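You operate a simulated robot arm through the tools that you are given. There is no shell and no other tool. Be economical: measure what you need, move in short steps, check, and stop when the job is done.

You are at the controls of a simulated two-armed robot. One attempt, no reset.

## Task
Fill the red crate about half at the small silo and carry it to the sack bench.
Fine: sack clamp down, gate part way open; gate shut and clamp up before you lift it with both hands.
Where things are to end (x, y in the base frame): crate within 120 mm of [650, -760].
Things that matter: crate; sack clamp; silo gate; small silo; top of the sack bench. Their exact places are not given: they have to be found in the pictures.

The check looks at the end state, three seconds after you hand in, the way a careful person would. Anything else that was tipped, shoved, dropped, spilled or broken makes it a failure.

## Robot
Two 6-joint arms with two-finger parallel grippers on one trunk, on a base that drives. Base frame: it is fixed to the floor where the robot stands at the start and does not move with it; the origin is under the middle of the robot, x ahead of it, y to its left, z up. Readings come in mm, rad, newtons and seconds.
The left shoulder is at the start at [60, 187, 1176], the right one opposite. With the tool pointing down near the work surface each hand reaches from about 100 to 600 mm from the robot's upright axis, wherever it stands, measured 20 degrees to its own side. Places, roughly: crate [-3000, 2250, 1250]; sack clamp [900, 0, 1100]; silo gate [900, 0, 1300]; small silo [1100, -100, 1200]; top of the sack bench [600, -800, 800]. Payload 1.57 kg a hand.
The tool frame of a hand sits at the grasp point between the pads (the TCP): z along the fingers, y along the line on which they close. The tips reach 30 mm beyond it. Largest opening 110 mm; finger width 24, thickness 12; the body of the gripper, 48 by 112 mm, starts 78 mm behind the TCP.
Orientation is told as [roll, pitch, yaw] about the base's x, y, z axes, in that order, counted from this pose: with the fingers straight down and closing along the base's y, the tool's x points along the base's -x, its y along +y and its z along -z.

## Interface
- The arms move only by the tool apply_moves. It takes "left_plan", "right_plan" or both (then of equal length, played together; a hand with none holds still); each is a list of rows, each a list of 3 entries, a list of its own where there are three numbers: the opening, from 0 (shut) to 1 (fully open), then the shift along the base's x, y, z in mm, then the turn, a rotation vector about the base's x, y, z in rad. In form: [[gripper, [tx, ty, tz], [ax, ay, az]], ...]. A call has 1 to 12 rows; each row is the pose to reach, as a shift and turn from the pose commanded when the call began. Rows are played at 5 a second. More than 50 mm and 0.15 rad between two rows, or a gripper value outside its range, and nothing of the call is played. Where a pose cannot be reached the arm comes as near as it can. A force on the tool above 80 N (or 10 N above the force at the start of the call, whichever is more), or a blocked arm, ends the call early, and 0.2 s more pass. Each finger travels about 153 mm/s and halts on what it meets, pressing with about 33 N; the grip force reading is that of the motor and also rises with nothing between the fingers. The clock runs only during rows and for 0.2 s after the last one: add rows that repeat a pose to give the fingers time. The reply holds the time, the measured pose of the TCP, the force on the tool along the base axes, the opening and the grip force, in the units named above and with some noise, with the torque about the TCP (base axes, N m) and any sound that the robot's microphone picked up.
- Cameras (640 x 400 px; columns grow to the right, rows downward): "scene" is now at [30, -5.5, 1736.2]; the picture's right is [-0.07, -1.00, 0.00], its down [-0.57, 0.04, -0.82] and it looks along [0.82, -0.05, -0.58] (base axes); focal length 266 px, centre (320, 200). "left" rides on the left gripper at [70, -16, -141] in its tool frame; the picture's right is [0.23, 0.97, 0.00], its down [-0.85, 0.20, -0.48] and it looks along [-0.47, 0.11, 0.88] (tool axes); focal length 222 px, centre (320, 200). "right" rides on the right gripper at [70, 16, -141] in its tool frame; the picture's right is [-0.23, 0.97, 0.00], its down [-0.86, -0.20, -0.48] and it looks along [-0.47, -0.11, 0.88] (tool axes); focal length 222 px, centre (320, 200).
- camera(camera): a new picture of that camera. No time passes.
- move_column(by): slides the trunk up (or, below 0, down) by that many mm; the arms and the scene camera ride with it, the base frame stays. It gives what a move gives, with no picture.
- drive_base(legs): drives the robot by 1 to 6 legs, each [ahead, left, turn to the left] in mm, mm and rad, along the robot's own axes; the way and the turn of a leg run together, so that a leg with both is an arc; at most 1500 mm and 3.142 rad a leg. The arms and the cameras ride along, it lands a little off, and it stops where it bumps. It gives what a move gives.
- turn_head(pan, tilt): turns the head with the scene camera to pan (to the left, within 1.501 rad either way) and tilt (down, from -0.506 to 1.204), counted from straight ahead of the robot. It gives what a move gives.
- locate(camera, pixels): for up to 12 pixels [column, row] of the newest picture of that camera ("zoom" is the newest enlarged one), the place [x, y, z] in the base frame of the surface seen there, good to about 3 mm. No time passes.
- inspect(camera, box): a new picture of the part [left, top, right, bottom] of that camera's present view, enlarged. No time passes.
- job_done(): hands the job in; it is judged then, once.

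Go step by step. Measure first, check grasps and placings, and put right what went wrong. The budget is 80 turns and 58 pictures, counting those below and the enlarged ones. Unless the task says otherwise, let go and move clear before handing in, and close with one line.

The tools are called after "Request:" as name(argument=value, ...) on one line, values as JSON. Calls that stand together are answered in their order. apply_moves: Moves the arms, as the interface text tells. Its arguments: {"type":"object","properties":{"left_plan":{"type":"array","items":{"type":"array"}},"right_plan":{"type":"array","items":{"type":"array"}}},"required":[]} The other tools are called the same way: move_column (by) slides the trunk up or down; drive_base (legs) drives the base; turn_head (pan, tilt) turns the head that bears the scene camera; camera (camera) takes a picture; locate (camera, pixels) gives the place of the surface under pixels of a picture; inspect (camera, box) takes an enlarged picture of a part of a camera's view; job_done () hands the job in.

At the start:

```text
clock: 0.0
left_ee_pos: [421.1, 206.0, 1347.5]
left_tcp_rot: [0.002, 0.0, 0.0]
left_ft_force: [-0.9, 0.1, 0.0]
left_ft_torque: [0.02, -0.04, 0.01]
left_width: 110.1
left_gripper_force: 0.2
right_ee_pos: [361.2, -184.1, 1442.5]
right_tcp_rot: [0.001, 0.0, 0.0]
right_ft_force: [-0.7, 0.1, -0.1]
right_ft_torque: [0.02, 0.01, -0.01]
right_width: 110.1
right_gripper_force: 0.0
trunk travel left (down, up): [-804.0, 186.0]
robot x, y, heading: [3.3, -0.1, 0.002]
head pan, tilt: [-0.066, 0.613]
```

scene: 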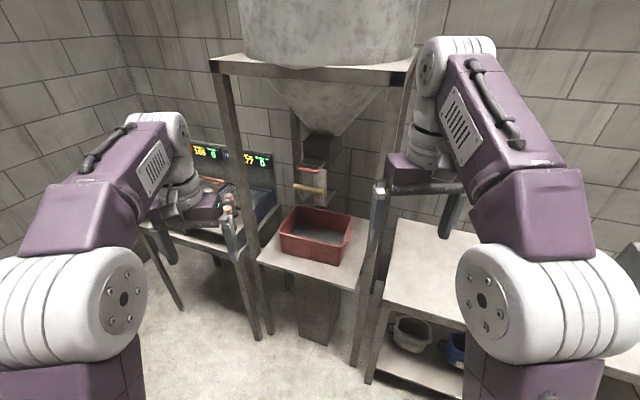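
right: 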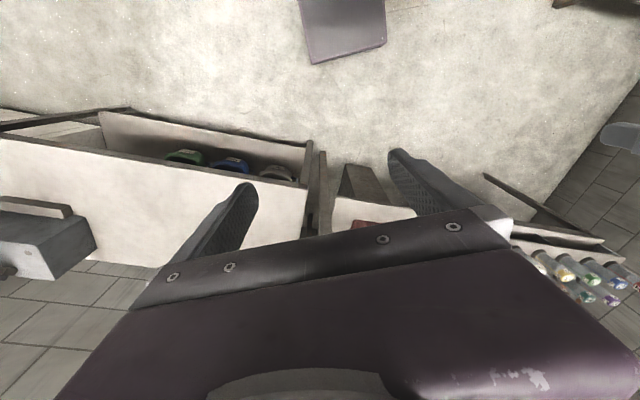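
left: 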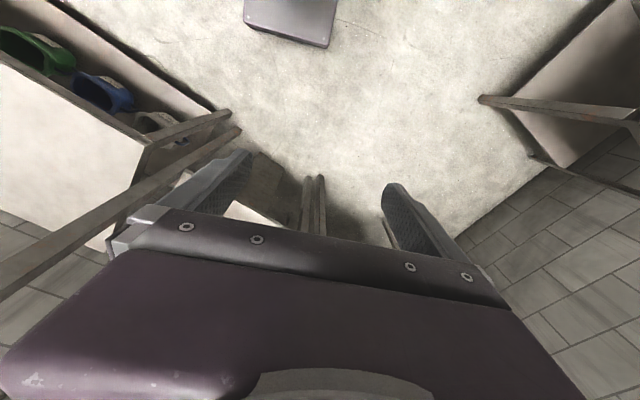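

The scene picture shows a red crate near (315,235) on a shelf under the silo spout, with a red-capped clamp/gate device near (312,185). The stated rough crate place (-3000, 2250) doesn't match this, so I'll look closer and measure.

Request:
inspect(camera="scene", box=[220, 100, 420, 300])

Request:
locate(camera="scene", pixels=[[315, 236], [312, 190], [312, 168], [322, 145], [288, 208], [351, 219], [280, 236], [336, 246], [300, 285], [430, 260], [265, 258], [355, 288]])

```text
2.00 times, centred on (320, 200) of scene
```

zoom: 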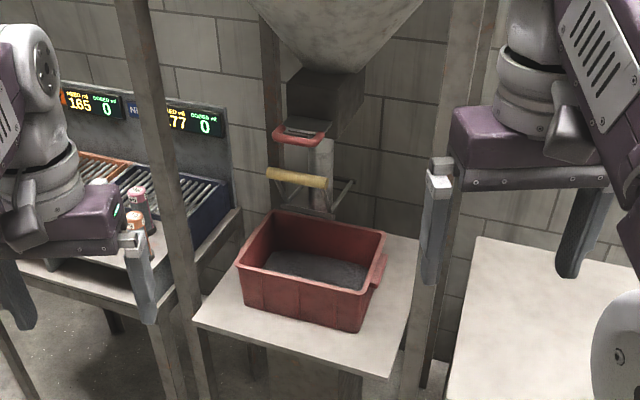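

```text
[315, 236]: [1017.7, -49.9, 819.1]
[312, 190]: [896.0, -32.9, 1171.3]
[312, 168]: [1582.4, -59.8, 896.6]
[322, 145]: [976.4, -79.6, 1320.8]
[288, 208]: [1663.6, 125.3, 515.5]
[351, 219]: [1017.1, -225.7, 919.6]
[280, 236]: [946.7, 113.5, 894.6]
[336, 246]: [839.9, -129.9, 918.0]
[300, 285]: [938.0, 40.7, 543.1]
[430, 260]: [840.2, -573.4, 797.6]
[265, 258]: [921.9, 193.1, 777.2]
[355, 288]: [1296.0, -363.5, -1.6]
```

The crate is already under the spout, with something dark inside at z≈819 (zoom pixel (310,270)). I'll zoom in on the clamp/gate and on the crate.

Request:
inspect(camera="scene", box=[270, 195, 370, 275])

Request:
locate(camera="zoom", pixels=[[80, 220], [155, 85], [490, 155], [430, 290], [300, 210], [230, 200], [400, 230], [240, 230], [480, 190], [130, 300], [380, 420], [330, 260]])

Request:
inspect(camera="scene", box=[270, 125, 370, 215])

Request:
locate(camera="zoom", pixels=[[210, 270], [310, 285], [260, 280], [130, 195], [260, 195], [200, 160], [330, 300], [310, 230], [200, 190], [250, 100], [380, 310], [170, 350]])

```text
5.00 times, centred on (320, 235) of scene
```

zoom: 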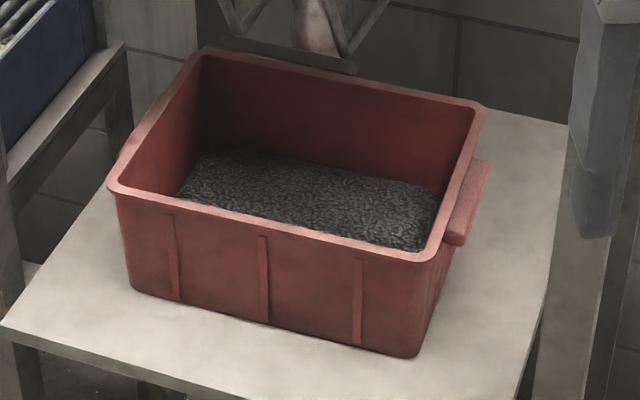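

```text
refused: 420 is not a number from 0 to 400
```

```text
4.44 times, centred on (320, 170) of scene
```

zoom: 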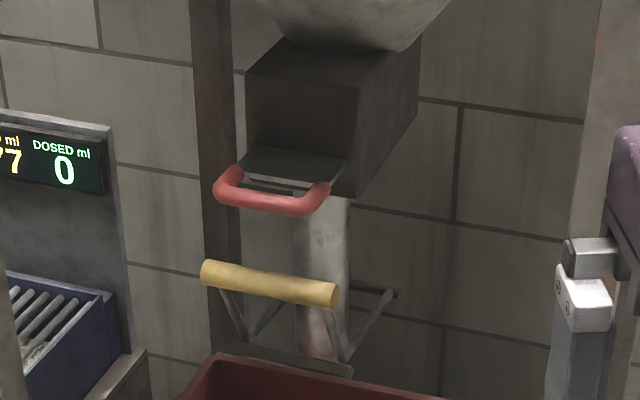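

```text
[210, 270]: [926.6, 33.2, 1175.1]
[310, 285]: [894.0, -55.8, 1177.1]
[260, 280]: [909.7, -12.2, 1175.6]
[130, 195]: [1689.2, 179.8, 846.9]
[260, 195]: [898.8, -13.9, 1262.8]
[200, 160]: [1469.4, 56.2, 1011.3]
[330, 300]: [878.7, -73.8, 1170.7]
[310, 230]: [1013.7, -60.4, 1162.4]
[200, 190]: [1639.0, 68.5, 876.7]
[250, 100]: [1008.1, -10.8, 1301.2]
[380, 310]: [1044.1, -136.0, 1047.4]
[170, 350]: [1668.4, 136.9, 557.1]
```

The crate already holds dark granules to part height. The yellow bar at about z 1175 looks like the clamp lever, and the red handle at about z 1262 the gate slide. I'll measure the crate.

Request:
inspect(camera="scene", box=[270, 195, 370, 275])

Request:
locate(camera="zoom", pixels=[[113, 190], [205, 52], [482, 110], [425, 255], [300, 210], [230, 170], [400, 230], [240, 195], [470, 190], [130, 340], [280, 385], [360, 190]])

Request:
turn_head(pan=0.0, tilt=0.35)

Request:
camera(camera="scene")

```text
5.00 times, centred on (320, 235) of scene
```

zoom: 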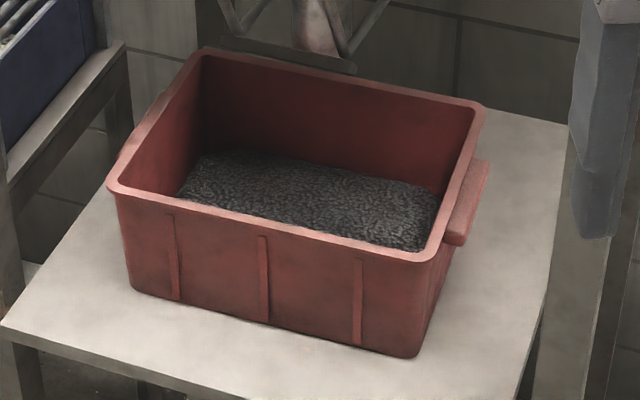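

```text
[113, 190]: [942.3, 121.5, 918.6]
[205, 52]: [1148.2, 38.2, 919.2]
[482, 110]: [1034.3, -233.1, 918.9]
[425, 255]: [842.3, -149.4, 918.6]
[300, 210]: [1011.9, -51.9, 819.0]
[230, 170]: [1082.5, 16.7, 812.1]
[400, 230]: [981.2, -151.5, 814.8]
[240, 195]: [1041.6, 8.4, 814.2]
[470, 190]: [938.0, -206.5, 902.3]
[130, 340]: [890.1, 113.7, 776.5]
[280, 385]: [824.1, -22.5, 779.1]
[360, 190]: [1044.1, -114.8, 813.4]
```

```text
clock: 0.8
left_ee_pos: [420.4, 205.4, 1347.7]
left_tcp_rot: [0.002, 0.001, 0.001]
left_ft_force: [0.3, 0.5, 0.5]
left_ft_torque: [-0.02, -0.02, -0.02]
left_width: 110.2
left_gripper_force: 0.1
right_ee_pos: [361.4, -184.3, 1442.1]
right_tcp_rot: [0.0, -0.001, -0.001]
right_ft_force: [-0.1, 0.9, -0.2]
right_ft_torque: [0.03, -0.01, 0.04]
right_width: 110.1
right_gripper_force: 0.0
trunk travel left (down, up): [-804.0, 186.0]
robot x, y, heading: [-0.6, 0.4, 0.002]
head pan, tilt: [0.0, 0.351]
```

```text
50 pictures are left
```

scene: 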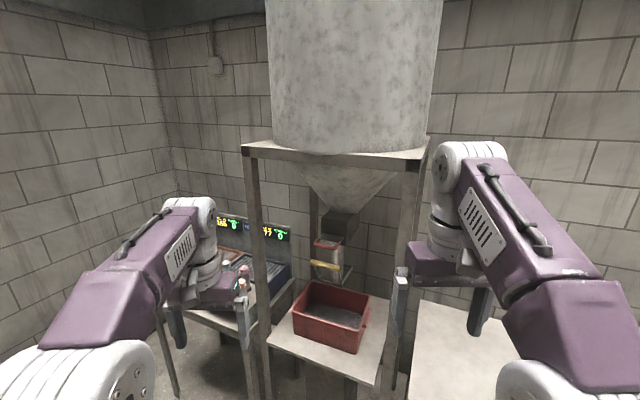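

Crate rim corners (z 919) are (942,121), (1148,38), (1034,-233), (842,-149): centre about (993,-56), turned about -0.37 rad, base at z 779 and contents at about z 815. Since the rough crate place given is far behind left, I'll check there for a second crate.

Request:
drive_base(legs=[[0, 0, 0.6]])

Request:
turn_head(pan=1.5, tilt=0.3)

Request:
camera(camera="scene")

```text
clock: 2.8
left_ee_pos: [234.3, 405.9, 1347.9]
left_tcp_rot: [0.001, -0.002, 0.595]
left_ft_force: [0.4, -0.6, -0.7]
left_ft_torque: [0.0, 0.03, 0.0]
left_width: 109.8
left_gripper_force: 0.0
right_ee_pos: [404.4, 49.8, 1441.5]
right_tcp_rot: [0.001, 0.0, 0.595]
right_ft_force: [0.7, -0.3, -0.1]
right_ft_torque: [0.01, 0.03, -0.01]
right_width: 109.7
right_gripper_force: 0.0
trunk travel left (down, up): [-804.0, 186.0]
robot x, y, heading: [0.9, -0.5, 0.597]
head pan, tilt: [0.0, 0.351]
```

```text
clock: 4.4
left_ee_pos: [232.2, 405.7, 1346.4]
left_tcp_rot: [0.002, 0.0, 0.595]
left_ft_force: [-0.3, -0.1, -0.6]
left_ft_torque: [-0.02, -0.01, 0.02]
left_width: 110.0
left_gripper_force: 0.0
right_ee_pos: [403.3, 50.2, 1442.9]
right_tcp_rot: [0.0, 0.0, 0.594]
right_ft_force: [-0.2, -0.3, 0.4]
right_ft_torque: [0.03, -0.02, -0.01]
right_width: 110.1
right_gripper_force: 0.2
trunk travel left (down, up): [-804.0, 186.0]
robot x, y, heading: [3.6, -0.4, 0.599]
head pan, tilt: [1.499, 0.3]
```

```text
49 pictures are left
```

scene: 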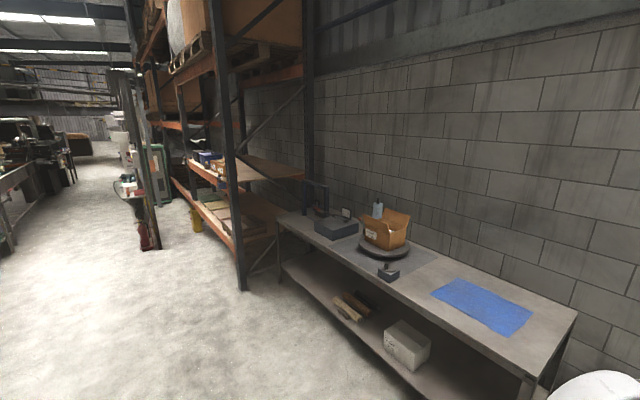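

The rough place given projects to about (209,157), a shelf of small boxes on the rack. I'll zoom in there.

Request:
inspect(camera="scene", box=[130, 110, 290, 250])

Request:
locate(camera="scene", pixels=[[205, 157], [215, 170], [212, 205], [385, 225]])

```text
2.86 times, centred on (210, 180) of scene
```

zoom: 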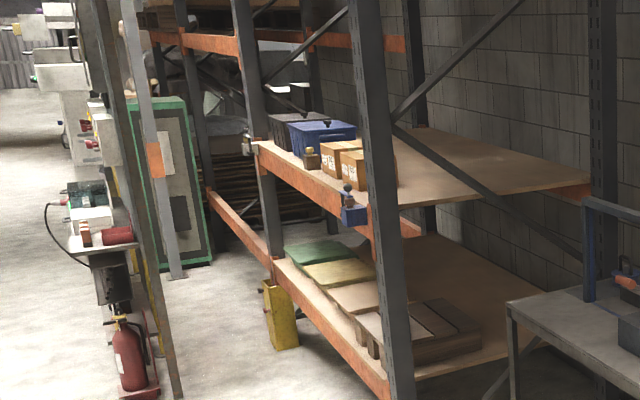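

```text
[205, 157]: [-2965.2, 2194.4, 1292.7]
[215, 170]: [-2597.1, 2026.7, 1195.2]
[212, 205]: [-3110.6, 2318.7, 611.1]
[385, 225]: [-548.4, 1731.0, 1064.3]
```

The shelf holds a grey and a blue crate, so it isn't the target; the red crate is the one under the silo. I'm turning back and looking at the mechanism, the posts and the bench.

Request:
drive_base(legs=[[0, 0, -0.597]])

Request:
turn_head(pan=-0.7, tilt=0.6)

Request:
camera(camera="scene")

Request:
locate(camera="scene", pixels=[[320, 250], [400, 250], [250, 250], [200, 280], [170, 260], [330, 330]])

```text
clock: 6.4
left_ee_pos: [417.6, 210.8, 1346.3]
left_tcp_rot: [-0.001, 0.001, 0.013]
left_ft_force: [0.3, 1.0, 0.3]
left_ft_torque: [0.02, 0.01, 0.0]
left_width: 109.9
left_gripper_force: 0.0
right_ee_pos: [363.2, -179.1, 1442.3]
right_tcp_rot: [0.0, -0.001, 0.013]
right_ft_force: [-0.1, 1.2, -0.2]
right_ft_torque: [-0.02, -0.02, 0.01]
right_width: 110.2
right_gripper_force: 0.1
trunk travel left (down, up): [-804.0, 186.0]
robot x, y, heading: [1.9, 0.4, 0.007]
head pan, tilt: [1.499, 0.3]
```

```text
clock: 8.5
left_ee_pos: [418.3, 209.6, 1346.4]
left_tcp_rot: [0.002, 0.0, 0.012]
left_ft_force: [0.4, -0.8, -0.4]
left_ft_torque: [0.03, 0.0, 0.0]
left_width: 110.1
left_gripper_force: 0.0
right_ee_pos: [364.4, -179.5, 1441.9]
right_tcp_rot: [-0.001, 0.0, 0.011]
right_ft_force: [0.6, -0.4, 0.4]
right_ft_torque: [-0.03, 0.0, -0.01]
right_width: 110.2
right_gripper_force: 0.1
trunk travel left (down, up): [-804.0, 186.0]
robot x, y, heading: [-0.5, -1.0, 0.009]
head pan, tilt: [-0.7, 0.6]
```

```text
47 pictures are left
```

scene: 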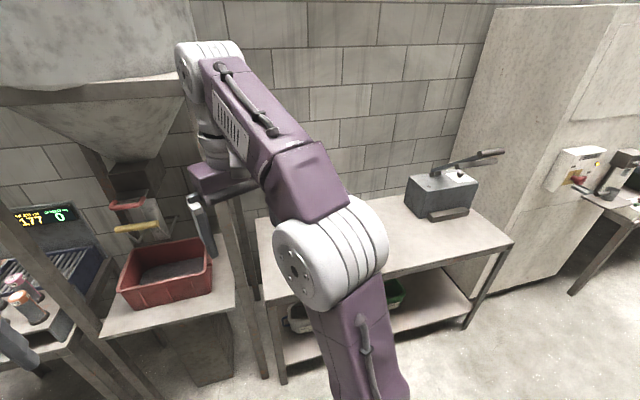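

```text
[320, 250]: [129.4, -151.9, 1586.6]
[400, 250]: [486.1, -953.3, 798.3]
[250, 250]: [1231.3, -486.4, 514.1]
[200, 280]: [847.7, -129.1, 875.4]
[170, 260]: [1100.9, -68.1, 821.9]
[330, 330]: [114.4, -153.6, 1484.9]
```

I need the frame posts' positions and a closer view of the clamp and gate. I'll look straight ahead and locate them.

Request:
turn_head(pan=0.0, tilt=0.5)

Request:
camera(camera="scene")

Request:
locate(camera="scene", pixels=[[257, 200], [262, 300], [395, 310], [405, 180], [330, 100], [425, 300], [270, 310], [340, 370], [240, 300], [250, 100], [420, 110], [335, 120]])

```text
clock: 9.6
left_ee_pos: [418.7, 210.3, 1346.3]
left_tcp_rot: [0.002, 0.0, 0.014]
left_ft_force: [0.4, 0.2, -0.5]
left_ft_torque: [0.02, 0.0, -0.02]
left_width: 109.8
left_gripper_force: 0.0
right_ee_pos: [365.2, -180.4, 1442.2]
right_tcp_rot: [0.0, 0.0, 0.012]
right_ft_force: [0.6, 0.7, -0.1]
right_ft_torque: [0.01, -0.03, 0.04]
right_width: 110.0
right_gripper_force: 0.1
trunk travel left (down, up): [-804.0, 186.0]
robot x, y, heading: [0.9, 3.6, 0.012]
head pan, tilt: [0.0, 0.499]
```

```text
46 pictures are left
```

scene: 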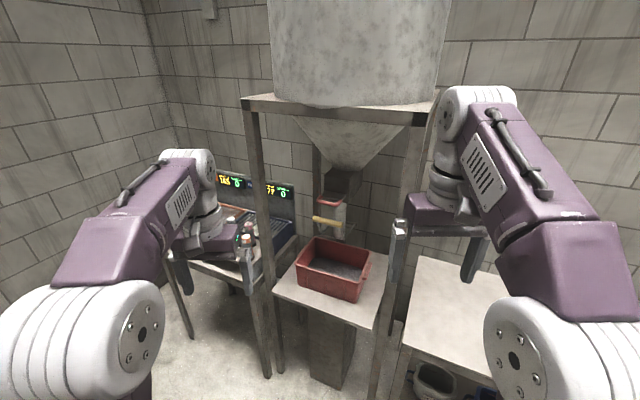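

```text
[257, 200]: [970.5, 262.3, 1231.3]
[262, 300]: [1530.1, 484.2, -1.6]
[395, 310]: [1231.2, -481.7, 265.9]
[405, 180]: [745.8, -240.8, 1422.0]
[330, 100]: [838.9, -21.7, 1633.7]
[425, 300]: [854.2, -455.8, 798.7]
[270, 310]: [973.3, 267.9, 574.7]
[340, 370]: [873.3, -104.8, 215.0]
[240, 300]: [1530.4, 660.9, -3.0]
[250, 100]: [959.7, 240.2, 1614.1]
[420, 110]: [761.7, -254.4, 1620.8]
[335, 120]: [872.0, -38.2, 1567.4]
```

The frame posts at (972,262) and (753,-248) show the whole station is turned about -0.39 rad, the same as the crate. I'll square up in front of it at a standoff of about 800 mm and take close views.

Request:
drive_base(legs=[[256, 242, 0], [0, 0, -0.397]])

Request:
camera(camera="scene")

Request:
inspect(camera="scene", box=[270, 140, 370, 230])

```text
clock: 13.0
left_ee_pos: [722.8, 286.2, 1346.5]
left_tcp_rot: [0.002, 0.001, -0.376]
left_ft_force: [0.2, -0.4, 0.2]
left_ft_torque: [-0.01, -0.01, -0.03]
left_width: 110.1
left_gripper_force: 0.1
right_ee_pos: [524.1, -55.4, 1442.5]
right_tcp_rot: [0.0, 0.001, -0.372]
right_ft_force: [0.9, -0.4, 0.5]
right_ft_torque: [0.03, 0.02, 0.01]
right_width: 109.8
right_gripper_force: 0.0
trunk travel left (down, up): [-804.0, 186.0]
robot x, y, heading: [256.3, 249.5, -0.378]
head pan, tilt: [0.0, 0.499]
```

```text
45 pictures are left
```

scene: 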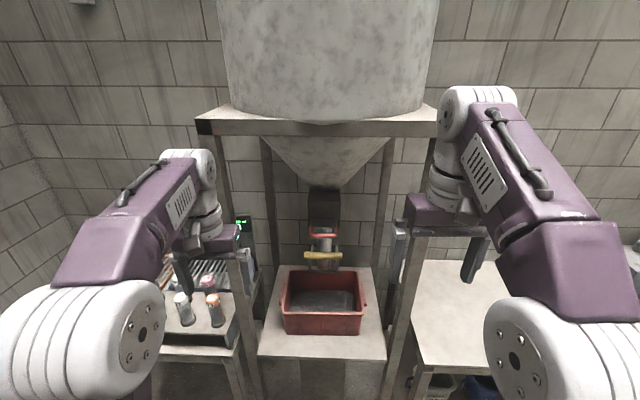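

```text
4.44 times, centred on (320, 185) of scene
```

zoom: 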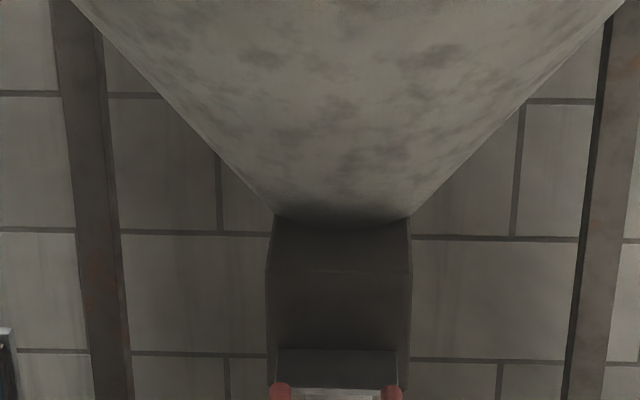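

Square on now. Zooming on the clamp at (322,255) and gate handle at (322,235).

Request:
inspect(camera="scene", box=[280, 215, 365, 285])

Request:
locate(camera="zoom", pixels=[[320, 150], [320, 310], [200, 310], [440, 300], [320, 210], [300, 360], [220, 170], [420, 160], [320, 60], [240, 380], [320, 100], [320, 250]])

Request:
inspect(camera="scene", box=[265, 250, 380, 350])

Request:
locate(camera="zoom", pixels=[[80, 190], [560, 190], [95, 100], [550, 100], [120, 240], [530, 240], [320, 200], [320, 260], [320, 330], [220, 215], [430, 215], [320, 380]])

```text
5.71 times, centred on (322, 250) of scene
```

zoom: 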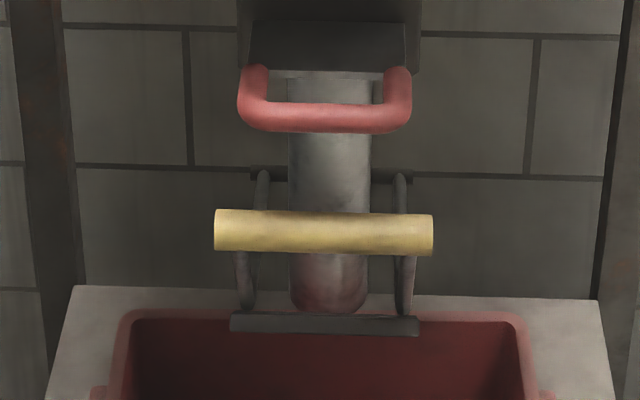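

```text
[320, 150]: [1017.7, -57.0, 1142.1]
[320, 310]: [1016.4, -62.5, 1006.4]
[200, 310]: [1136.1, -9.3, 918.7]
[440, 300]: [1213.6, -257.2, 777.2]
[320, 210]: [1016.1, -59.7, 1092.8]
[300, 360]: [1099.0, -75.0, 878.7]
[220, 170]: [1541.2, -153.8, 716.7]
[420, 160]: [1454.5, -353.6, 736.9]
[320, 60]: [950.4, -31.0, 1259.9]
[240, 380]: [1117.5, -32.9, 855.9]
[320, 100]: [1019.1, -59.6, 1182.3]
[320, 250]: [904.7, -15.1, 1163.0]
```

```text
4.00 times, centred on (322, 300) of scene
```

zoom: 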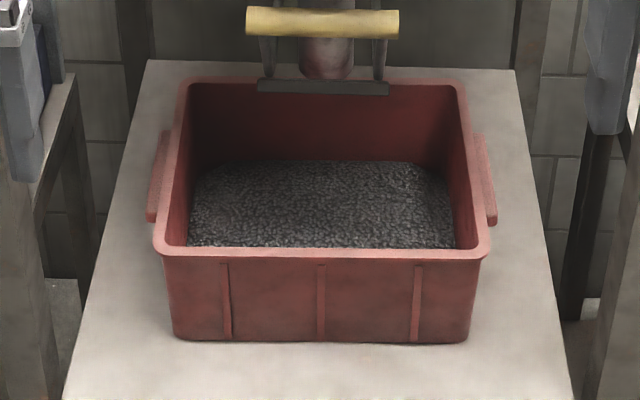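

```text
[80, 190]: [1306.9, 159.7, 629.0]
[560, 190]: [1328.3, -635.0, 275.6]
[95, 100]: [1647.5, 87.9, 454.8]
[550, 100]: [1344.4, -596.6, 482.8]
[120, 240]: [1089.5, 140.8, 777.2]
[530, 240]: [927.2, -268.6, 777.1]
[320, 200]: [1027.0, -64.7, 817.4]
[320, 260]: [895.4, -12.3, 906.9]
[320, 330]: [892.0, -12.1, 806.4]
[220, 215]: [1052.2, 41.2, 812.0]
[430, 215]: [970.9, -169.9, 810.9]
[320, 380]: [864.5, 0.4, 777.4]
```

Contents level is z≈813–817 against rim 919 and base 779, so roughly a quarter full. I'll locate the clamp's links and axle, and take another enlarged look at it.

Request:
inspect(camera="scene", box=[297, 225, 347, 280])

Request:
locate(camera="scene", pixels=[[326, 247], [337.5, 246], [350.5, 246], [322, 271.5], [338, 271.5], [350, 272]])

```text
7.27 times, centred on (322, 252) of scene
```

zoom: 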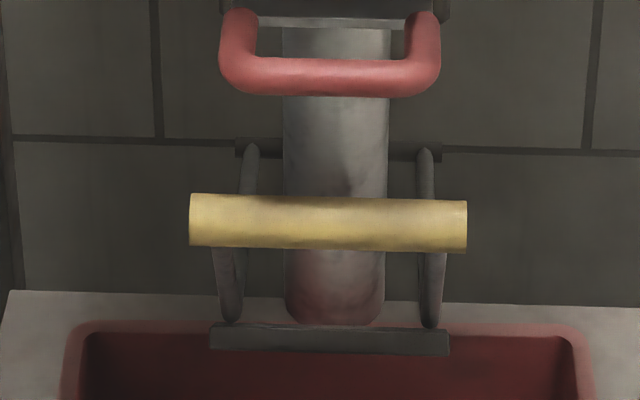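

```text
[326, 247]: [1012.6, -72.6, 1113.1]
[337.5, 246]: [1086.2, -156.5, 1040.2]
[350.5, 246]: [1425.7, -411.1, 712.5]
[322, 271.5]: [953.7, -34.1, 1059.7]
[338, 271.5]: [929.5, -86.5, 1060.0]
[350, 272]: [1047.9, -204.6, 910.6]
```

Request:
locate(camera="zoom", pixels=[[240, 147], [437, 152], [220, 338], [440, 342], [330, 345], [195, 220], [462, 226], [330, 212], [330, 72], [228, 60], [432, 60], [330, 20]])

Request:
locate(camera="scene", pixels=[[270, 300], [380, 300], [258, 350], [387, 352], [223, 200], [395, 330], [240, 330], [205, 305], [183, 300], [420, 300], [300, 375], [225, 345]])

```text
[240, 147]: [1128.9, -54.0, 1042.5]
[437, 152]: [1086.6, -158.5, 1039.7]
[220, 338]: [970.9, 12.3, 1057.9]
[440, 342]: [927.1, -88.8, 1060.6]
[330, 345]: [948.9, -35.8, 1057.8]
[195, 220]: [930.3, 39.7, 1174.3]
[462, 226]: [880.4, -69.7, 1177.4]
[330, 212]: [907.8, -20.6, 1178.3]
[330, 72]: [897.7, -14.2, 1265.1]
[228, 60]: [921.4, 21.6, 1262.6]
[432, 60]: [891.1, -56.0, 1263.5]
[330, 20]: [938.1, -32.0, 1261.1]
```

```text
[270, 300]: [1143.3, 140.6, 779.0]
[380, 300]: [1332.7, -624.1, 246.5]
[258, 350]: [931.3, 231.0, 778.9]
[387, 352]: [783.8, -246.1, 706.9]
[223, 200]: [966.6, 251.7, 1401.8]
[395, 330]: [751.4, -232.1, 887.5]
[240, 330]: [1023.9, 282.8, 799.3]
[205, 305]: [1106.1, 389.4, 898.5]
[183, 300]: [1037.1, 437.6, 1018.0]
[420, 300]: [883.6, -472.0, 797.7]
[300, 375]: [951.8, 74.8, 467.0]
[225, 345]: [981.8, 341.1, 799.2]
```

Relative to the crate centre and along the station's forward axis: the clamp axle is at +125 mm (z 1041), its jaw bar at -48 (z 1058), the yellow bar at -90 (z 1172) and the red gate handle at -104 (z 1262). I'll turn the right hand to point forward, closing vertically, so it can cage the yellow bar.

Request:
apply_moves(right_plan=[[1, [13, -5, -9], [0.0484, -0.1121, -0.0864]], [1, [27, -11, -17], [0.0967, -0.2242, -0.1727]], [1, [40, -16, -26], [0.1451, -0.3364, -0.2591]], [1, [53, -21, -34], [0.1934, -0.4485, -0.3455]], [1, [66, -26, -43], [0.2418, -0.5606, -0.4318]], [1, [80, -32, -51], [0.2902, -0.6727, -0.5182]], [1, [93, -37, -60], [0.3385, -0.7849, -0.6046]], [1, [106, -42, -69], [0.3869, -0.897, -0.691]], [1, [119, -47, -77], [0.4352, -1.0091, -0.7773]], [1, [133, -53, -86], [0.4836, -1.1212, -0.8637]], [1, [146, -58, -94], [0.532, -1.2333, -0.9501]], [1, [159, -63, -103], [0.5803, -1.3454, -1.0364]]])

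```text
clock: 15.6
left_ee_pos: [723.6, 285.0, 1346.5]
left_tcp_rot: [0.003, 0.0, -0.374]
left_ft_force: [0.0, -0.4, -0.6]
left_ft_torque: [-0.01, 0.02, 0.01]
left_width: 110.0
left_gripper_force: 0.1
right_ee_pos: [683.9, -118.6, 1336.5]
right_tcp_rot: [1.381, -0.161, -1.76]
right_ft_force: [0.2, 0.1, -0.3]
right_ft_torque: [-0.01, 0.04, 0.0]
right_width: 110.1
right_gripper_force: 0.1
trunk travel left (down, up): [-804.0, 186.0]
robot x, y, heading: [253.4, 251.0, -0.373]
head pan, tilt: [0.0, 0.499]
```

It tracked well. I'll finish the turn and look.

Request:
apply_moves(right_plan=[[0.5, [13, -5, -9], [0.0484, -0.1121, -0.0864]], [0.5, [27, -11, -17], [0.0967, -0.2242, -0.1727]], [0.5, [27, -11, -17], [0.0967, -0.2242, -0.1727]]])

Request:
camera(camera="right")

Request:
camera(camera="scene")

```text
clock: 16.4
left_ee_pos: [721.7, 286.7, 1347.3]
left_tcp_rot: [0.0, -0.002, -0.375]
left_ft_force: [-0.1, -0.1, 0.1]
left_ft_torque: [-0.01, -0.01, 0.02]
left_width: 110.0
left_gripper_force: 0.1
right_ee_pos: [683.8, -176.4, 1332.8]
right_tcp_rot: [1.568, -0.004, -1.919]
right_ft_force: [0.1, 0.0, -0.2]
right_ft_torque: [0.0, 0.04, 0.01]
right_width: 55.0
right_gripper_force: 0.0
right hand out of reach, approached as far as the arm can: row 1, 2, 3
trunk travel left (down, up): [-804.0, 186.0]
robot x, y, heading: [256.4, 247.3, -0.372]
head pan, tilt: [0.0, 0.499]
```

```text
40 pictures are left
```

right: 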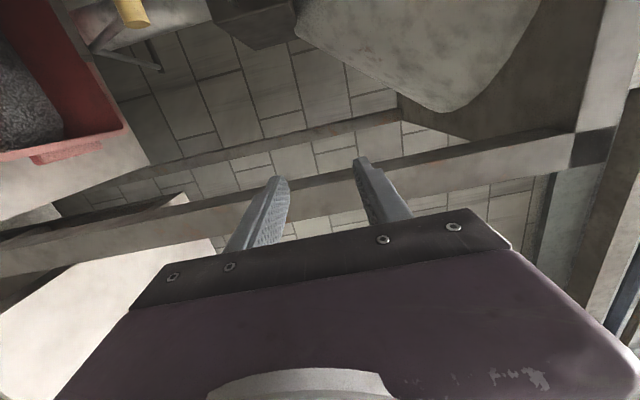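

```text
39 pictures are left
```

scene: 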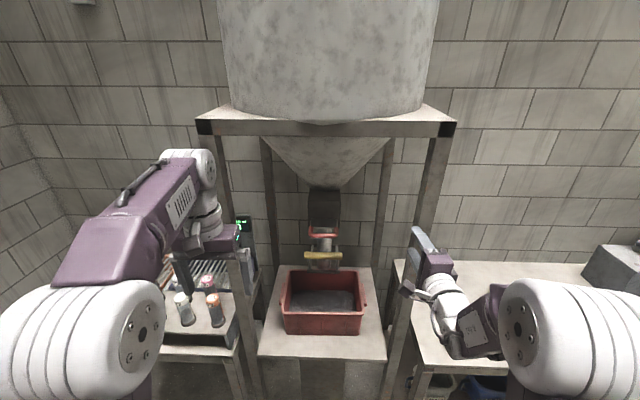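

The orientation is right, but the hand ended about 50 mm short at l≈-225, near the right post. I'll move it inward (toward l≈-50) and down a bit, then check the reading.

Request:
apply_moves(right_plan=[[0.5, [15, 37, -15], [0, 0, 0]], [0.5, [30, 74, -40], [0, 0, 0]], [0.5, [45, 111, -70], [0, 0, 0]], [0.5, [55, 139, -100], [0, 0, 0]], [0.5, [55, 139, -120], [0, 0, 0]], [0.5, [55, 139, -120], [0, 0, 0]]])

```text
clock: 17.8
left_ee_pos: [721.9, 287.1, 1347.0]
left_tcp_rot: [0.001, 0.0, -0.376]
left_ft_force: [0.5, -0.1, 0.5]
left_ft_torque: [-0.02, -0.03, 0.03]
left_width: 109.9
left_gripper_force: 0.0
right_ee_pos: [666.2, -154.5, 1219.5]
right_tcp_rot: [1.571, -0.007, -1.886]
right_ft_force: [-0.2, 0.6, -1.0]
right_ft_torque: [-0.01, -0.02, -0.01]
right_width: 54.8
right_gripper_force: 0.0
right hand out of reach, approached as far as the arm can: row 1, 2, 3, 4, 5, 6
trunk travel left (down, up): [-804.0, 186.0]
robot x, y, heading: [257.6, 250.1, -0.378]
head pan, tilt: [0.0, 0.499]
```

With this forward orientation the right hand can't come inward of its own shoulder line. I'll shift the base left instead so that the hand lines up with the clamp bar.

Request:
drive_base(legs=[[0, 190, 0]])

Request:
apply_moves(right_plan=[[0.5, [0, 0, -20], [0, 0, 0]], [0.5, [0, 0, -20], [0, 0, 0]]])

Request:
camera(camera="scene")

```text
clock: 19.4
left_ee_pos: [789.4, 456.6, 1348.5]
left_tcp_rot: [0.003, 0.0, -0.375]
left_ft_force: [-0.6, -0.3, 0.8]
left_ft_torque: [0.01, 0.01, 0.03]
left_width: 110.2
left_gripper_force: 0.0
right_ee_pos: [734.4, 14.7, 1219.2]
right_tcp_rot: [1.571, -0.002, -1.887]
right_ft_force: [0.2, 0.2, -0.5]
right_ft_torque: [0.0, 0.0, 0.03]
right_width: 54.8
right_gripper_force: 0.0
trunk travel left (down, up): [-804.0, 186.0]
robot x, y, heading: [322.3, 422.3, -0.37]
head pan, tilt: [0.0, 0.499]
```

```text
clock: 20.0
left_ee_pos: [789.2, 457.5, 1346.6]
left_tcp_rot: [0.003, -0.001, -0.375]
left_ft_force: [-1.0, -0.4, -0.5]
left_ft_torque: [0.0, 0.0, -0.02]
left_width: 110.1
left_gripper_force: 0.2
right_ee_pos: [735.9, 16.1, 1200.1]
right_tcp_rot: [1.571, -0.004, -1.888]
right_ft_force: [-0.3, 0.4, 1.1]
right_ft_torque: [0.0, -0.01, 0.0]
right_width: 55.1
right_gripper_force: 0.1
trunk travel left (down, up): [-804.0, 186.0]
robot x, y, heading: [321.8, 423.3, -0.377]
head pan, tilt: [0.0, 0.499]
```

```text
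38 pictures are left
```

scene: 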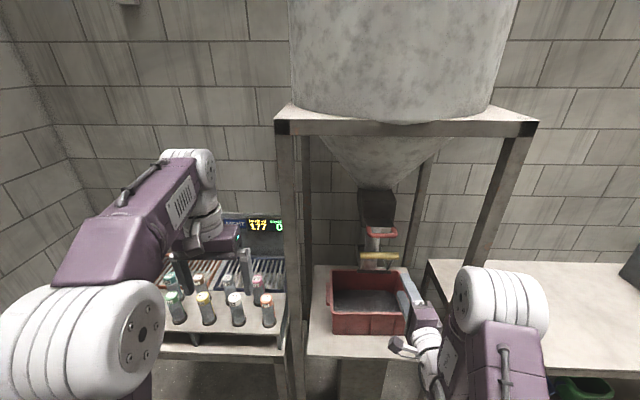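

The hand is lined up at l≈-28. I'll lower it to z≈1167 and bring the tips just in front of the bar, then check.

Request:
apply_moves(right_plan=[[0.5, [25, -10, -33], [0, 0, 0]], [0.5, [65, -26, -33], [0, 0, 0]], [0.5, [105, -42, -33], [0, 0, 0]], [0.5, [105, -42, -33], [0, 0, 0]]])

Request:
camera(camera="right")

Request:
inspect(camera="scene", box=[330, 200, 450, 300])

```text
clock: 21.0
left_ee_pos: [789.2, 460.3, 1347.3]
left_tcp_rot: [0.001, -0.001, -0.375]
left_ft_force: [0.5, 0.0, -0.2]
left_ft_torque: [0.02, 0.01, 0.01]
left_width: 110.1
left_gripper_force: 0.1
right_ee_pos: [834.4, -38.2, 1167.0]
right_tcp_rot: [1.569, -0.003, -1.875]
right_ft_force: [-0.1, -0.3, 0.3]
right_ft_torque: [0.01, 0.01, -0.02]
right_width: 54.9
right_gripper_force: 0.0
right hand out of reach, approached as far as the arm can: row 2, 3, 4
trunk travel left (down, up): [-804.0, 186.0]
robot x, y, heading: [324.3, 421.4, -0.374]
head pan, tilt: [0.0, 0.499]
```

```text
37 pictures are left
```

right: 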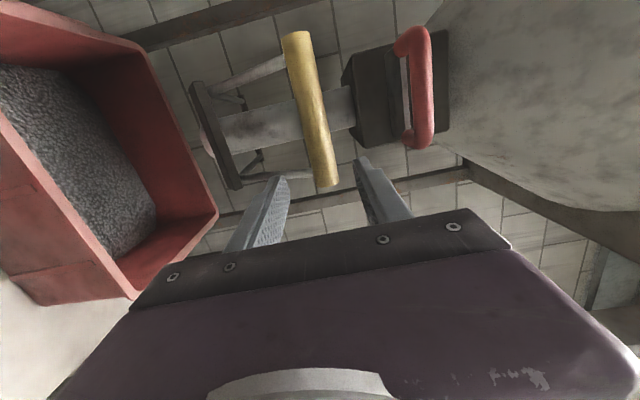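

```text
4.00 times, centred on (390, 250) of scene
```

zoom: 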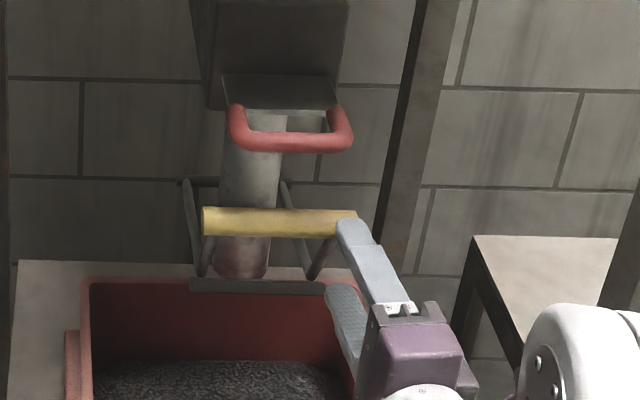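

The bar at (312,110) in the right picture lies between the two finger lines, but the hand is at l≈-42, close to the bar's end. I'll drive the base 62 ahead and 22 left to cage it.

Request:
drive_base(legs=[[0, 22, 0], [60, 0, 0]])

Request:
camera(camera="right")

```text
clock: 22.3
left_ee_pos: [846.0, 457.6, 1350.1]
left_tcp_rot: [0.004, -0.006, -0.377]
left_ft_force: [0.0, 0.1, 0.7]
left_ft_torque: [-0.01, -0.1, -0.01]
left_width: 110.2
left_gripper_force: 0.1
right_ee_pos: [889.9, -39.4, 1170.1]
right_tcp_rot: [1.577, -0.004, -1.874]
right_ft_force: [0.7, -0.3, -0.1]
right_ft_torque: [0.0, 0.02, 0.03]
right_width: 55.1
right_gripper_force: 0.1
trunk travel left (down, up): [-804.0, 186.0]
robot x, y, heading: [385.6, 421.6, -0.373]
head pan, tilt: [0.0, 0.499]
```

```text
35 pictures are left
```

right: 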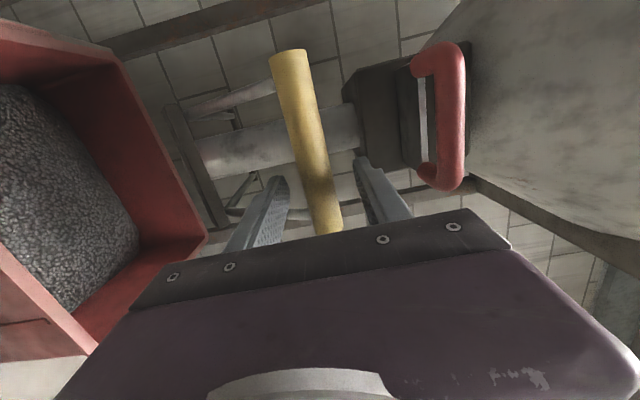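

The bar is caged between the fingers. I'll press it down along its arc.

Request:
apply_moves(right_plan=[[0.5, [-5, 2, -10], [0, 0, 0]], [0.5, [-10, 4, -21], [0, 0, 0]], [0.5, [-14, 5, -31], [0, 0, 0]], [0.5, [-18, 7, -41], [0, 0, 0]], [0.5, [-21, 8, -52], [0, 0, 0]], [0.5, [-24, 9, -62], [0, 0, 0]], [0.5, [-24, 9, -62], [0, 0, 0]]])

Request:
camera(camera="right")

```text
clock: 23.9
left_ee_pos: [853.8, 457.7, 1347.6]
left_tcp_rot: [0.002, -0.001, -0.376]
left_ft_force: [0.7, -0.7, 1.0]
left_ft_torque: [0.01, -0.01, -0.03]
left_width: 110.1
left_gripper_force: 0.1
right_ee_pos: [874.6, -29.9, 1103.7]
right_tcp_rot: [1.568, -0.004, -1.875]
right_ft_force: [0.2, -0.3, -0.5]
right_ft_torque: [0.02, 0.0, 0.03]
right_width: 55.0
right_gripper_force: 0.1
trunk travel left (down, up): [-804.0, 186.0]
robot x, y, heading: [386.9, 419.0, -0.37]
head pan, tilt: [0.0, 0.499]
```

```text
34 pictures are left
```

right: 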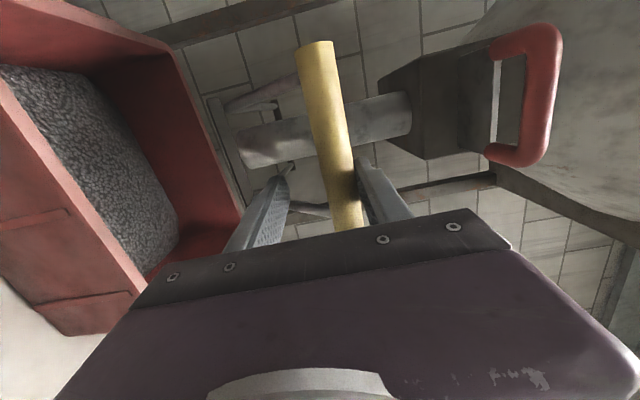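

The bar is moving down with the upper finger and little force. I'll continue.

Request:
apply_moves(right_plan=[[0.5, [-2, 1, -10], [0, 0, 0]], [0.5, [-4, 2, -21], [0, 0, 0]], [0.5, [-6, 2, -31], [0, 0, 0]], [0.5, [-7, 3, -42], [0, 0, 0]], [0.5, [-8, 3, -53], [0, 0, 0]], [0.5, [-8, 3, -64], [0, 0, 0]], [0.5, [-8, 3, -75], [0, 0, 0]], [0.5, [-8, 3, -75], [0, 0, 0]]])

Request:
camera(camera="right")

```text
clock: 25.7
left_ee_pos: [852.9, 457.3, 1347.6]
left_tcp_rot: [0.002, -0.002, -0.377]
left_ft_force: [-0.1, 0.9, 0.2]
left_ft_torque: [0.01, 0.01, 0.02]
left_width: 109.7
left_gripper_force: 0.0
right_ee_pos: [863.8, -28.7, 1029.4]
right_tcp_rot: [1.572, -0.004, -1.874]
right_ft_force: [-0.1, 0.2, 0.6]
right_ft_torque: [0.0, -0.02, 0.0]
right_width: 54.8
right_gripper_force: 0.1
trunk travel left (down, up): [-804.0, 186.0]
robot x, y, heading: [384.0, 421.7, -0.374]
head pan, tilt: [0.0, 0.499]
```

```text
33 pictures are left
```

right: 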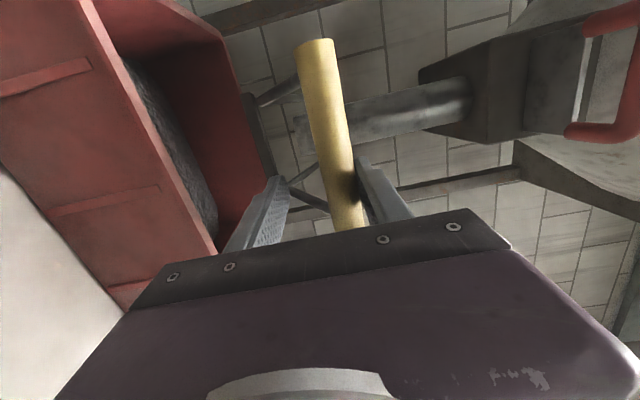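

There's still no stop, and the bar is now about level with the axle. I'll go a further 25 mm gently and watch the force.

Request:
apply_moves(right_plan=[[0.5, [0, 0, -6], [0, 0, 0]], [0.5, [0, 0, -12], [0, 0, 0]], [0.5, [1, 0, -18], [0, 0, 0]], [0.5, [2, -1, -24], [0, 0, 0]]])

Request:
inspect(camera="scene", box=[310, 210, 450, 340])

```text
clock: 26.7
left_ee_pos: [853.7, 456.4, 1347.0]
left_tcp_rot: [0.002, -0.002, -0.375]
left_ft_force: [-0.4, 0.2, 0.2]
left_ft_torque: [-0.02, -0.01, 0.01]
left_width: 110.2
left_gripper_force: 0.0
right_ee_pos: [868.3, -30.0, 1006.0]
right_tcp_rot: [1.569, -0.004, -1.875]
right_ft_force: [-0.3, 0.6, -0.2]
right_ft_torque: [0.02, 0.0, 0.0]
right_width: 55.2
right_gripper_force: 0.1
trunk travel left (down, up): [-804.0, 186.0]
robot x, y, heading: [385.4, 415.6, -0.371]
head pan, tilt: [0.0, 0.499]
```

```text
3.08 times, centred on (380, 275) of scene
```

zoom: 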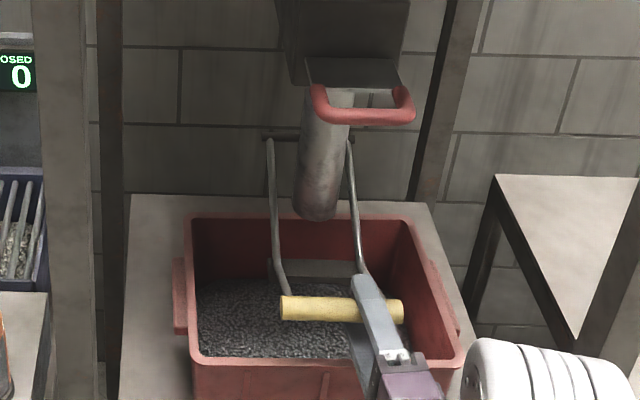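

Request:
locate(camera="zoom", pixels=[[310, 305], [285, 300], [320, 268], [300, 268], [335, 265], [265, 137], [355, 138], [278, 250], [315, 210], [330, 325], [300, 222], [220, 345]])

```text
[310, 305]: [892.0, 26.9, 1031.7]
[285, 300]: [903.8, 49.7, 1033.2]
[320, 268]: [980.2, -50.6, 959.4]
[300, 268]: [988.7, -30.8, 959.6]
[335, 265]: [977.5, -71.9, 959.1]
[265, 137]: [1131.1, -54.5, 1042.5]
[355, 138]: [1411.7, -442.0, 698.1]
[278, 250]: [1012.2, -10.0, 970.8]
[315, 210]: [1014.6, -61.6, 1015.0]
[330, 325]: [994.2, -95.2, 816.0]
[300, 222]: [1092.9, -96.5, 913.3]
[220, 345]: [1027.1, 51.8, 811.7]
```

The bar is now at z≈1020 with the jaw at z≈959, and it moves freely. I'll narrow the cage and press further in small steps to find the stop, keeping clear of the rim (918).

Request:
apply_moves(right_plan=[[0.32, [0, 0, 5], [0, 0, 0]], [0.32, [0, 0, 5], [0, 0, 0]], [0.32, [1, 0, 0], [0, 0, 0]], [0.32, [2, -1, -6], [0, 0, 0]], [0.32, [3, -1, -12], [0, 0, 0]], [0.32, [4, -2, -18], [0, 0, 0]]])

Request:
inspect(camera="scene", box=[310, 210, 450, 340])

Request:
locate(camera="zoom", pixels=[[310, 310], [290, 310], [320, 272], [300, 272]])

```text
clock: 28.1
left_ee_pos: [852.1, 457.1, 1348.3]
left_tcp_rot: [-0.001, -0.002, -0.376]
left_ft_force: [0.5, -0.5, 0.0]
left_ft_torque: [-0.01, 0.02, 0.0]
left_width: 110.1
left_gripper_force: 0.2
right_ee_pos: [871.1, -30.9, 991.2]
right_tcp_rot: [1.574, -0.006, -1.874]
right_ft_force: [-0.9, -0.9, 7.7]
right_ft_torque: [0.06, -0.07, -0.09]
right_width: 42.0
right_gripper_force: 3.5
trunk travel left (down, up): [-804.0, 186.0]
robot x, y, heading: [385.4, 422.2, -0.371]
head pan, tilt: [0.0, 0.499]
```

```text
3.08 times, centred on (380, 275) of scene
```

zoom: 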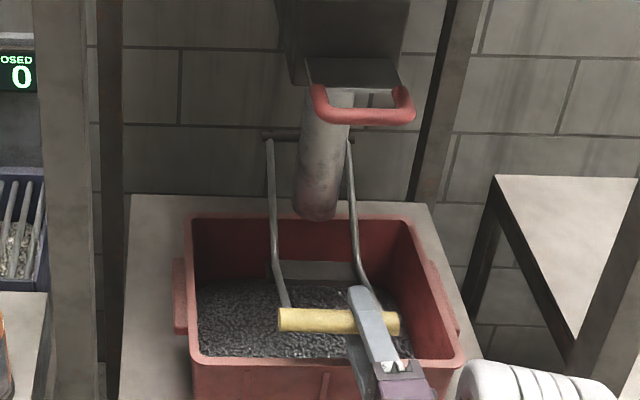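

```text
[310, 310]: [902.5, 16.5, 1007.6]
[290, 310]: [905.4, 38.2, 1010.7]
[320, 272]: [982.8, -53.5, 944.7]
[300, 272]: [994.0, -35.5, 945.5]
```

There's now a 7.7 N reaction, and the fingers touch at width 42. I'll reopen to 0.5 and press a few mm more with the upper finger to confirm the end stop.

Request:
apply_moves(right_plan=[[0.5, [0, 0, 0], [0, 0, 0]], [0.5, [0, 0, -5], [0, 0, 0]], [0.5, [0, 0, -10], [0, 0, 0]], [0.5, [0, 0, -14], [0, 0, 0]], [0.5, [0, 0, -14], [0, 0, 0]]])

```text
clock: 29.3
left_ee_pos: [851.7, 458.3, 1347.6]
left_tcp_rot: [-0.001, -0.002, -0.374]
left_ft_force: [0.9, -0.3, -1.0]
left_ft_torque: [0.0, -0.04, -0.04]
left_width: 110.1
left_gripper_force: 0.0
right_ee_pos: [871.0, -31.0, 977.6]
right_tcp_rot: [1.575, -0.004, -1.875]
right_ft_force: [4.5, -2.9, 15.9]
right_ft_torque: [0.29, 0.05, -0.07]
right_width: 69.4
right_gripper_force: 7.9
trunk travel left (down, up): [-804.0, 186.0]
robot x, y, heading: [383.3, 416.1, -0.372]
head pan, tilt: [0.0, 0.499]
```

The bar is on its stop (top z≈1010), pushing the upper finger open. I'll back off, pull out and see whether it stays down.

Request:
apply_moves(right_plan=[[0.5, [0, 0, 13], [0, 0, 0]], [0.6, [0, 0, 14], [0, 0, 0]], [0.6, [-28, 11, 14], [0, 0, 0]], [0.6, [-60, 24, 14], [0, 0, 0]], [0.6, [-90, 36, 14], [0, 0, 0]], [0.6, [-90, 36, 14], [0, 0, 0]]])

Request:
camera(camera="right")

```text
clock: 30.7
left_ee_pos: [852.8, 457.7, 1347.2]
left_tcp_rot: [0.001, 0.0, -0.376]
left_ft_force: [-0.1, -0.2, -0.6]
left_ft_torque: [0.0, 0.0, 0.02]
left_width: 110.1
left_gripper_force: 0.1
right_ee_pos: [783.1, 7.8, 987.6]
right_tcp_rot: [1.568, -0.003, -1.874]
right_ft_force: [0.0, -0.7, -0.4]
right_ft_torque: [-0.03, 0.02, 0.03]
right_width: 66.0
right_gripper_force: 0.1
trunk travel left (down, up): [-804.0, 186.0]
robot x, y, heading: [389.1, 422.2, -0.374]
head pan, tilt: [0.0, 0.499]
```

```text
30 pictures are left
```

right: 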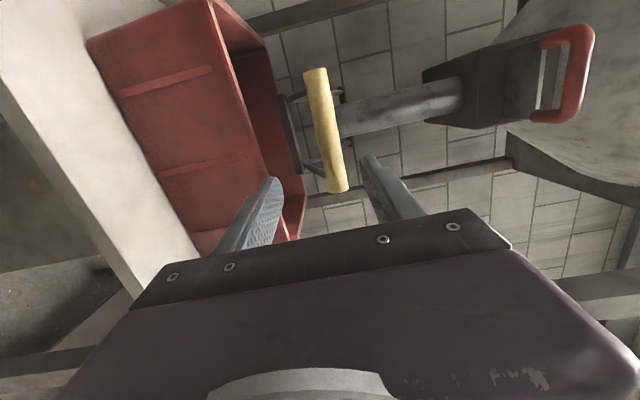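

The clamp stays down. I'll raise the hand in free space to the gate-handle height.

Request:
apply_moves(right_plan=[[0.6, [0, 0, 45], [0, 0, 0]], [0.6, [0, 0, 90], [0, 0, 0]], [0.6, [0, 0, 135], [0, 0, 0]], [0.5, [0, 0, 180], [0, 0, 0]], [0.4, [0, 0, 225], [0, 0, 0]], [0.4, [0, 0, 269], [0, 0, 0]], [0.4, [0, 0, 269], [0, 0, 0]]])

Request:
inspect(camera="scene", box=[330, 200, 450, 300])

Request:
locate(camera="zoom", pixels=[[250, 125], [335, 125], [300, 140], [300, 90]])

```text
clock: 32.3
left_ee_pos: [852.3, 456.5, 1345.0]
left_tcp_rot: [0.001, 0.0, -0.376]
left_ft_force: [-0.3, -0.4, -0.1]
left_ft_torque: [0.02, 0.0, -0.03]
left_width: 109.9
left_gripper_force: 0.1
right_ee_pos: [782.3, 5.0, 1256.3]
right_tcp_rot: [1.568, -0.003, -1.874]
right_ft_force: [0.2, -0.3, 0.3]
right_ft_torque: [0.02, -0.01, 0.0]
right_width: 44.3
right_gripper_force: 0.0
trunk travel left (down, up): [-804.0, 186.0]
robot x, y, heading: [384.1, 420.3, -0.374]
head pan, tilt: [0.0, 0.499]
```

```text
4.00 times, centred on (390, 250) of scene
```

zoom: 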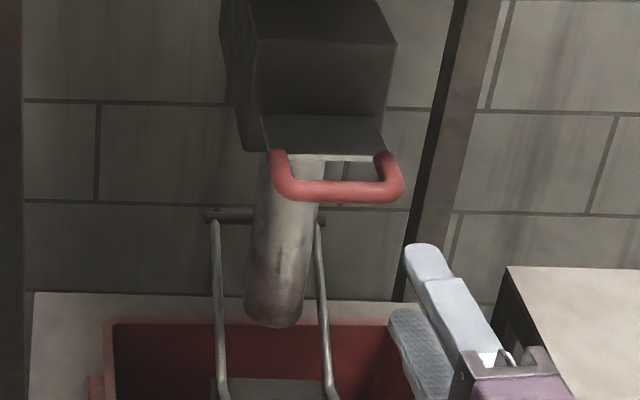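

```text
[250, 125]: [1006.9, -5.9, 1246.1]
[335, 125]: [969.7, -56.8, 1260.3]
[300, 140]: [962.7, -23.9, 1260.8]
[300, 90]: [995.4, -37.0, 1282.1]
```

The hand is at handle height (z 1256) and l≈-18. I'll advance about 120 mm to straddle the handle.

Request:
apply_moves(right_plan=[[0.4, [37, -14, 2], [0, 0, 0]], [0.4, [74, -28, 2], [0, 0, 0]], [0.4, [111, -42, 2], [0, 0, 0]], [0.4, [111, -42, 2], [0, 0, 0]]])

Request:
camera(camera="right")

```text
clock: 33.3
left_ee_pos: [852.9, 456.5, 1346.7]
left_tcp_rot: [0.001, -0.002, -0.375]
left_ft_force: [0.4, -0.4, -0.4]
left_ft_torque: [0.02, 0.01, -0.03]
left_width: 110.0
left_gripper_force: 0.0
right_ee_pos: [892.3, -37.0, 1260.7]
right_tcp_rot: [1.567, -0.003, -1.875]
right_ft_force: [0.2, -0.5, 0.0]
right_ft_torque: [0.0, -0.03, 0.02]
right_width: 43.8
right_gripper_force: 0.0
trunk travel left (down, up): [-804.0, 186.0]
robot x, y, heading: [388.3, 423.4, -0.374]
head pan, tilt: [0.0, 0.499]
```

```text
28 pictures are left
```

right: 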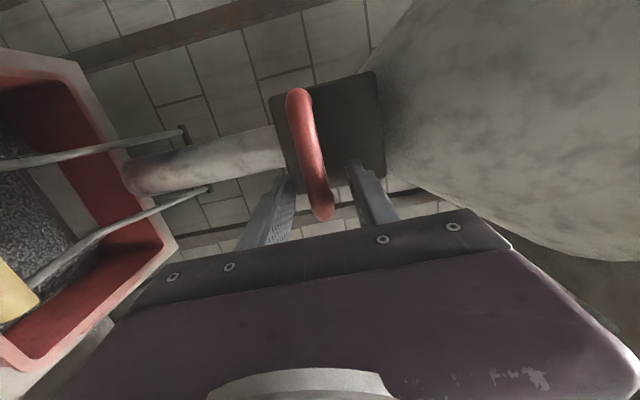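

The handle at (312,160) is between the fingers. I'll grip it.

Request:
apply_moves(right_plan=[[0.0, [0, 0, 0], [0, 0, 0]], [0.0, [0, 0, 0], [0, 0, 0]], [0.0, [0, 0, 0], [0, 0, 0]]])

```text
clock: 34.1
left_ee_pos: [852.8, 457.3, 1346.5]
left_tcp_rot: [0.001, -0.002, -0.376]
left_ft_force: [0.5, 0.7, -0.2]
left_ft_torque: [0.02, 0.0, 0.02]
left_width: 109.7
left_gripper_force: 0.2
right_ee_pos: [893.5, -36.3, 1259.4]
right_tcp_rot: [1.568, -0.002, -1.875]
right_ft_force: [-1.6, 1.7, -3.2]
right_ft_torque: [0.26, -0.09, -0.27]
right_width: 15.6
right_gripper_force: 32.2
trunk travel left (down, up): [-804.0, 186.0]
robot x, y, heading: [386.9, 417.8, -0.371]
head pan, tilt: [0.0, 0.499]
```

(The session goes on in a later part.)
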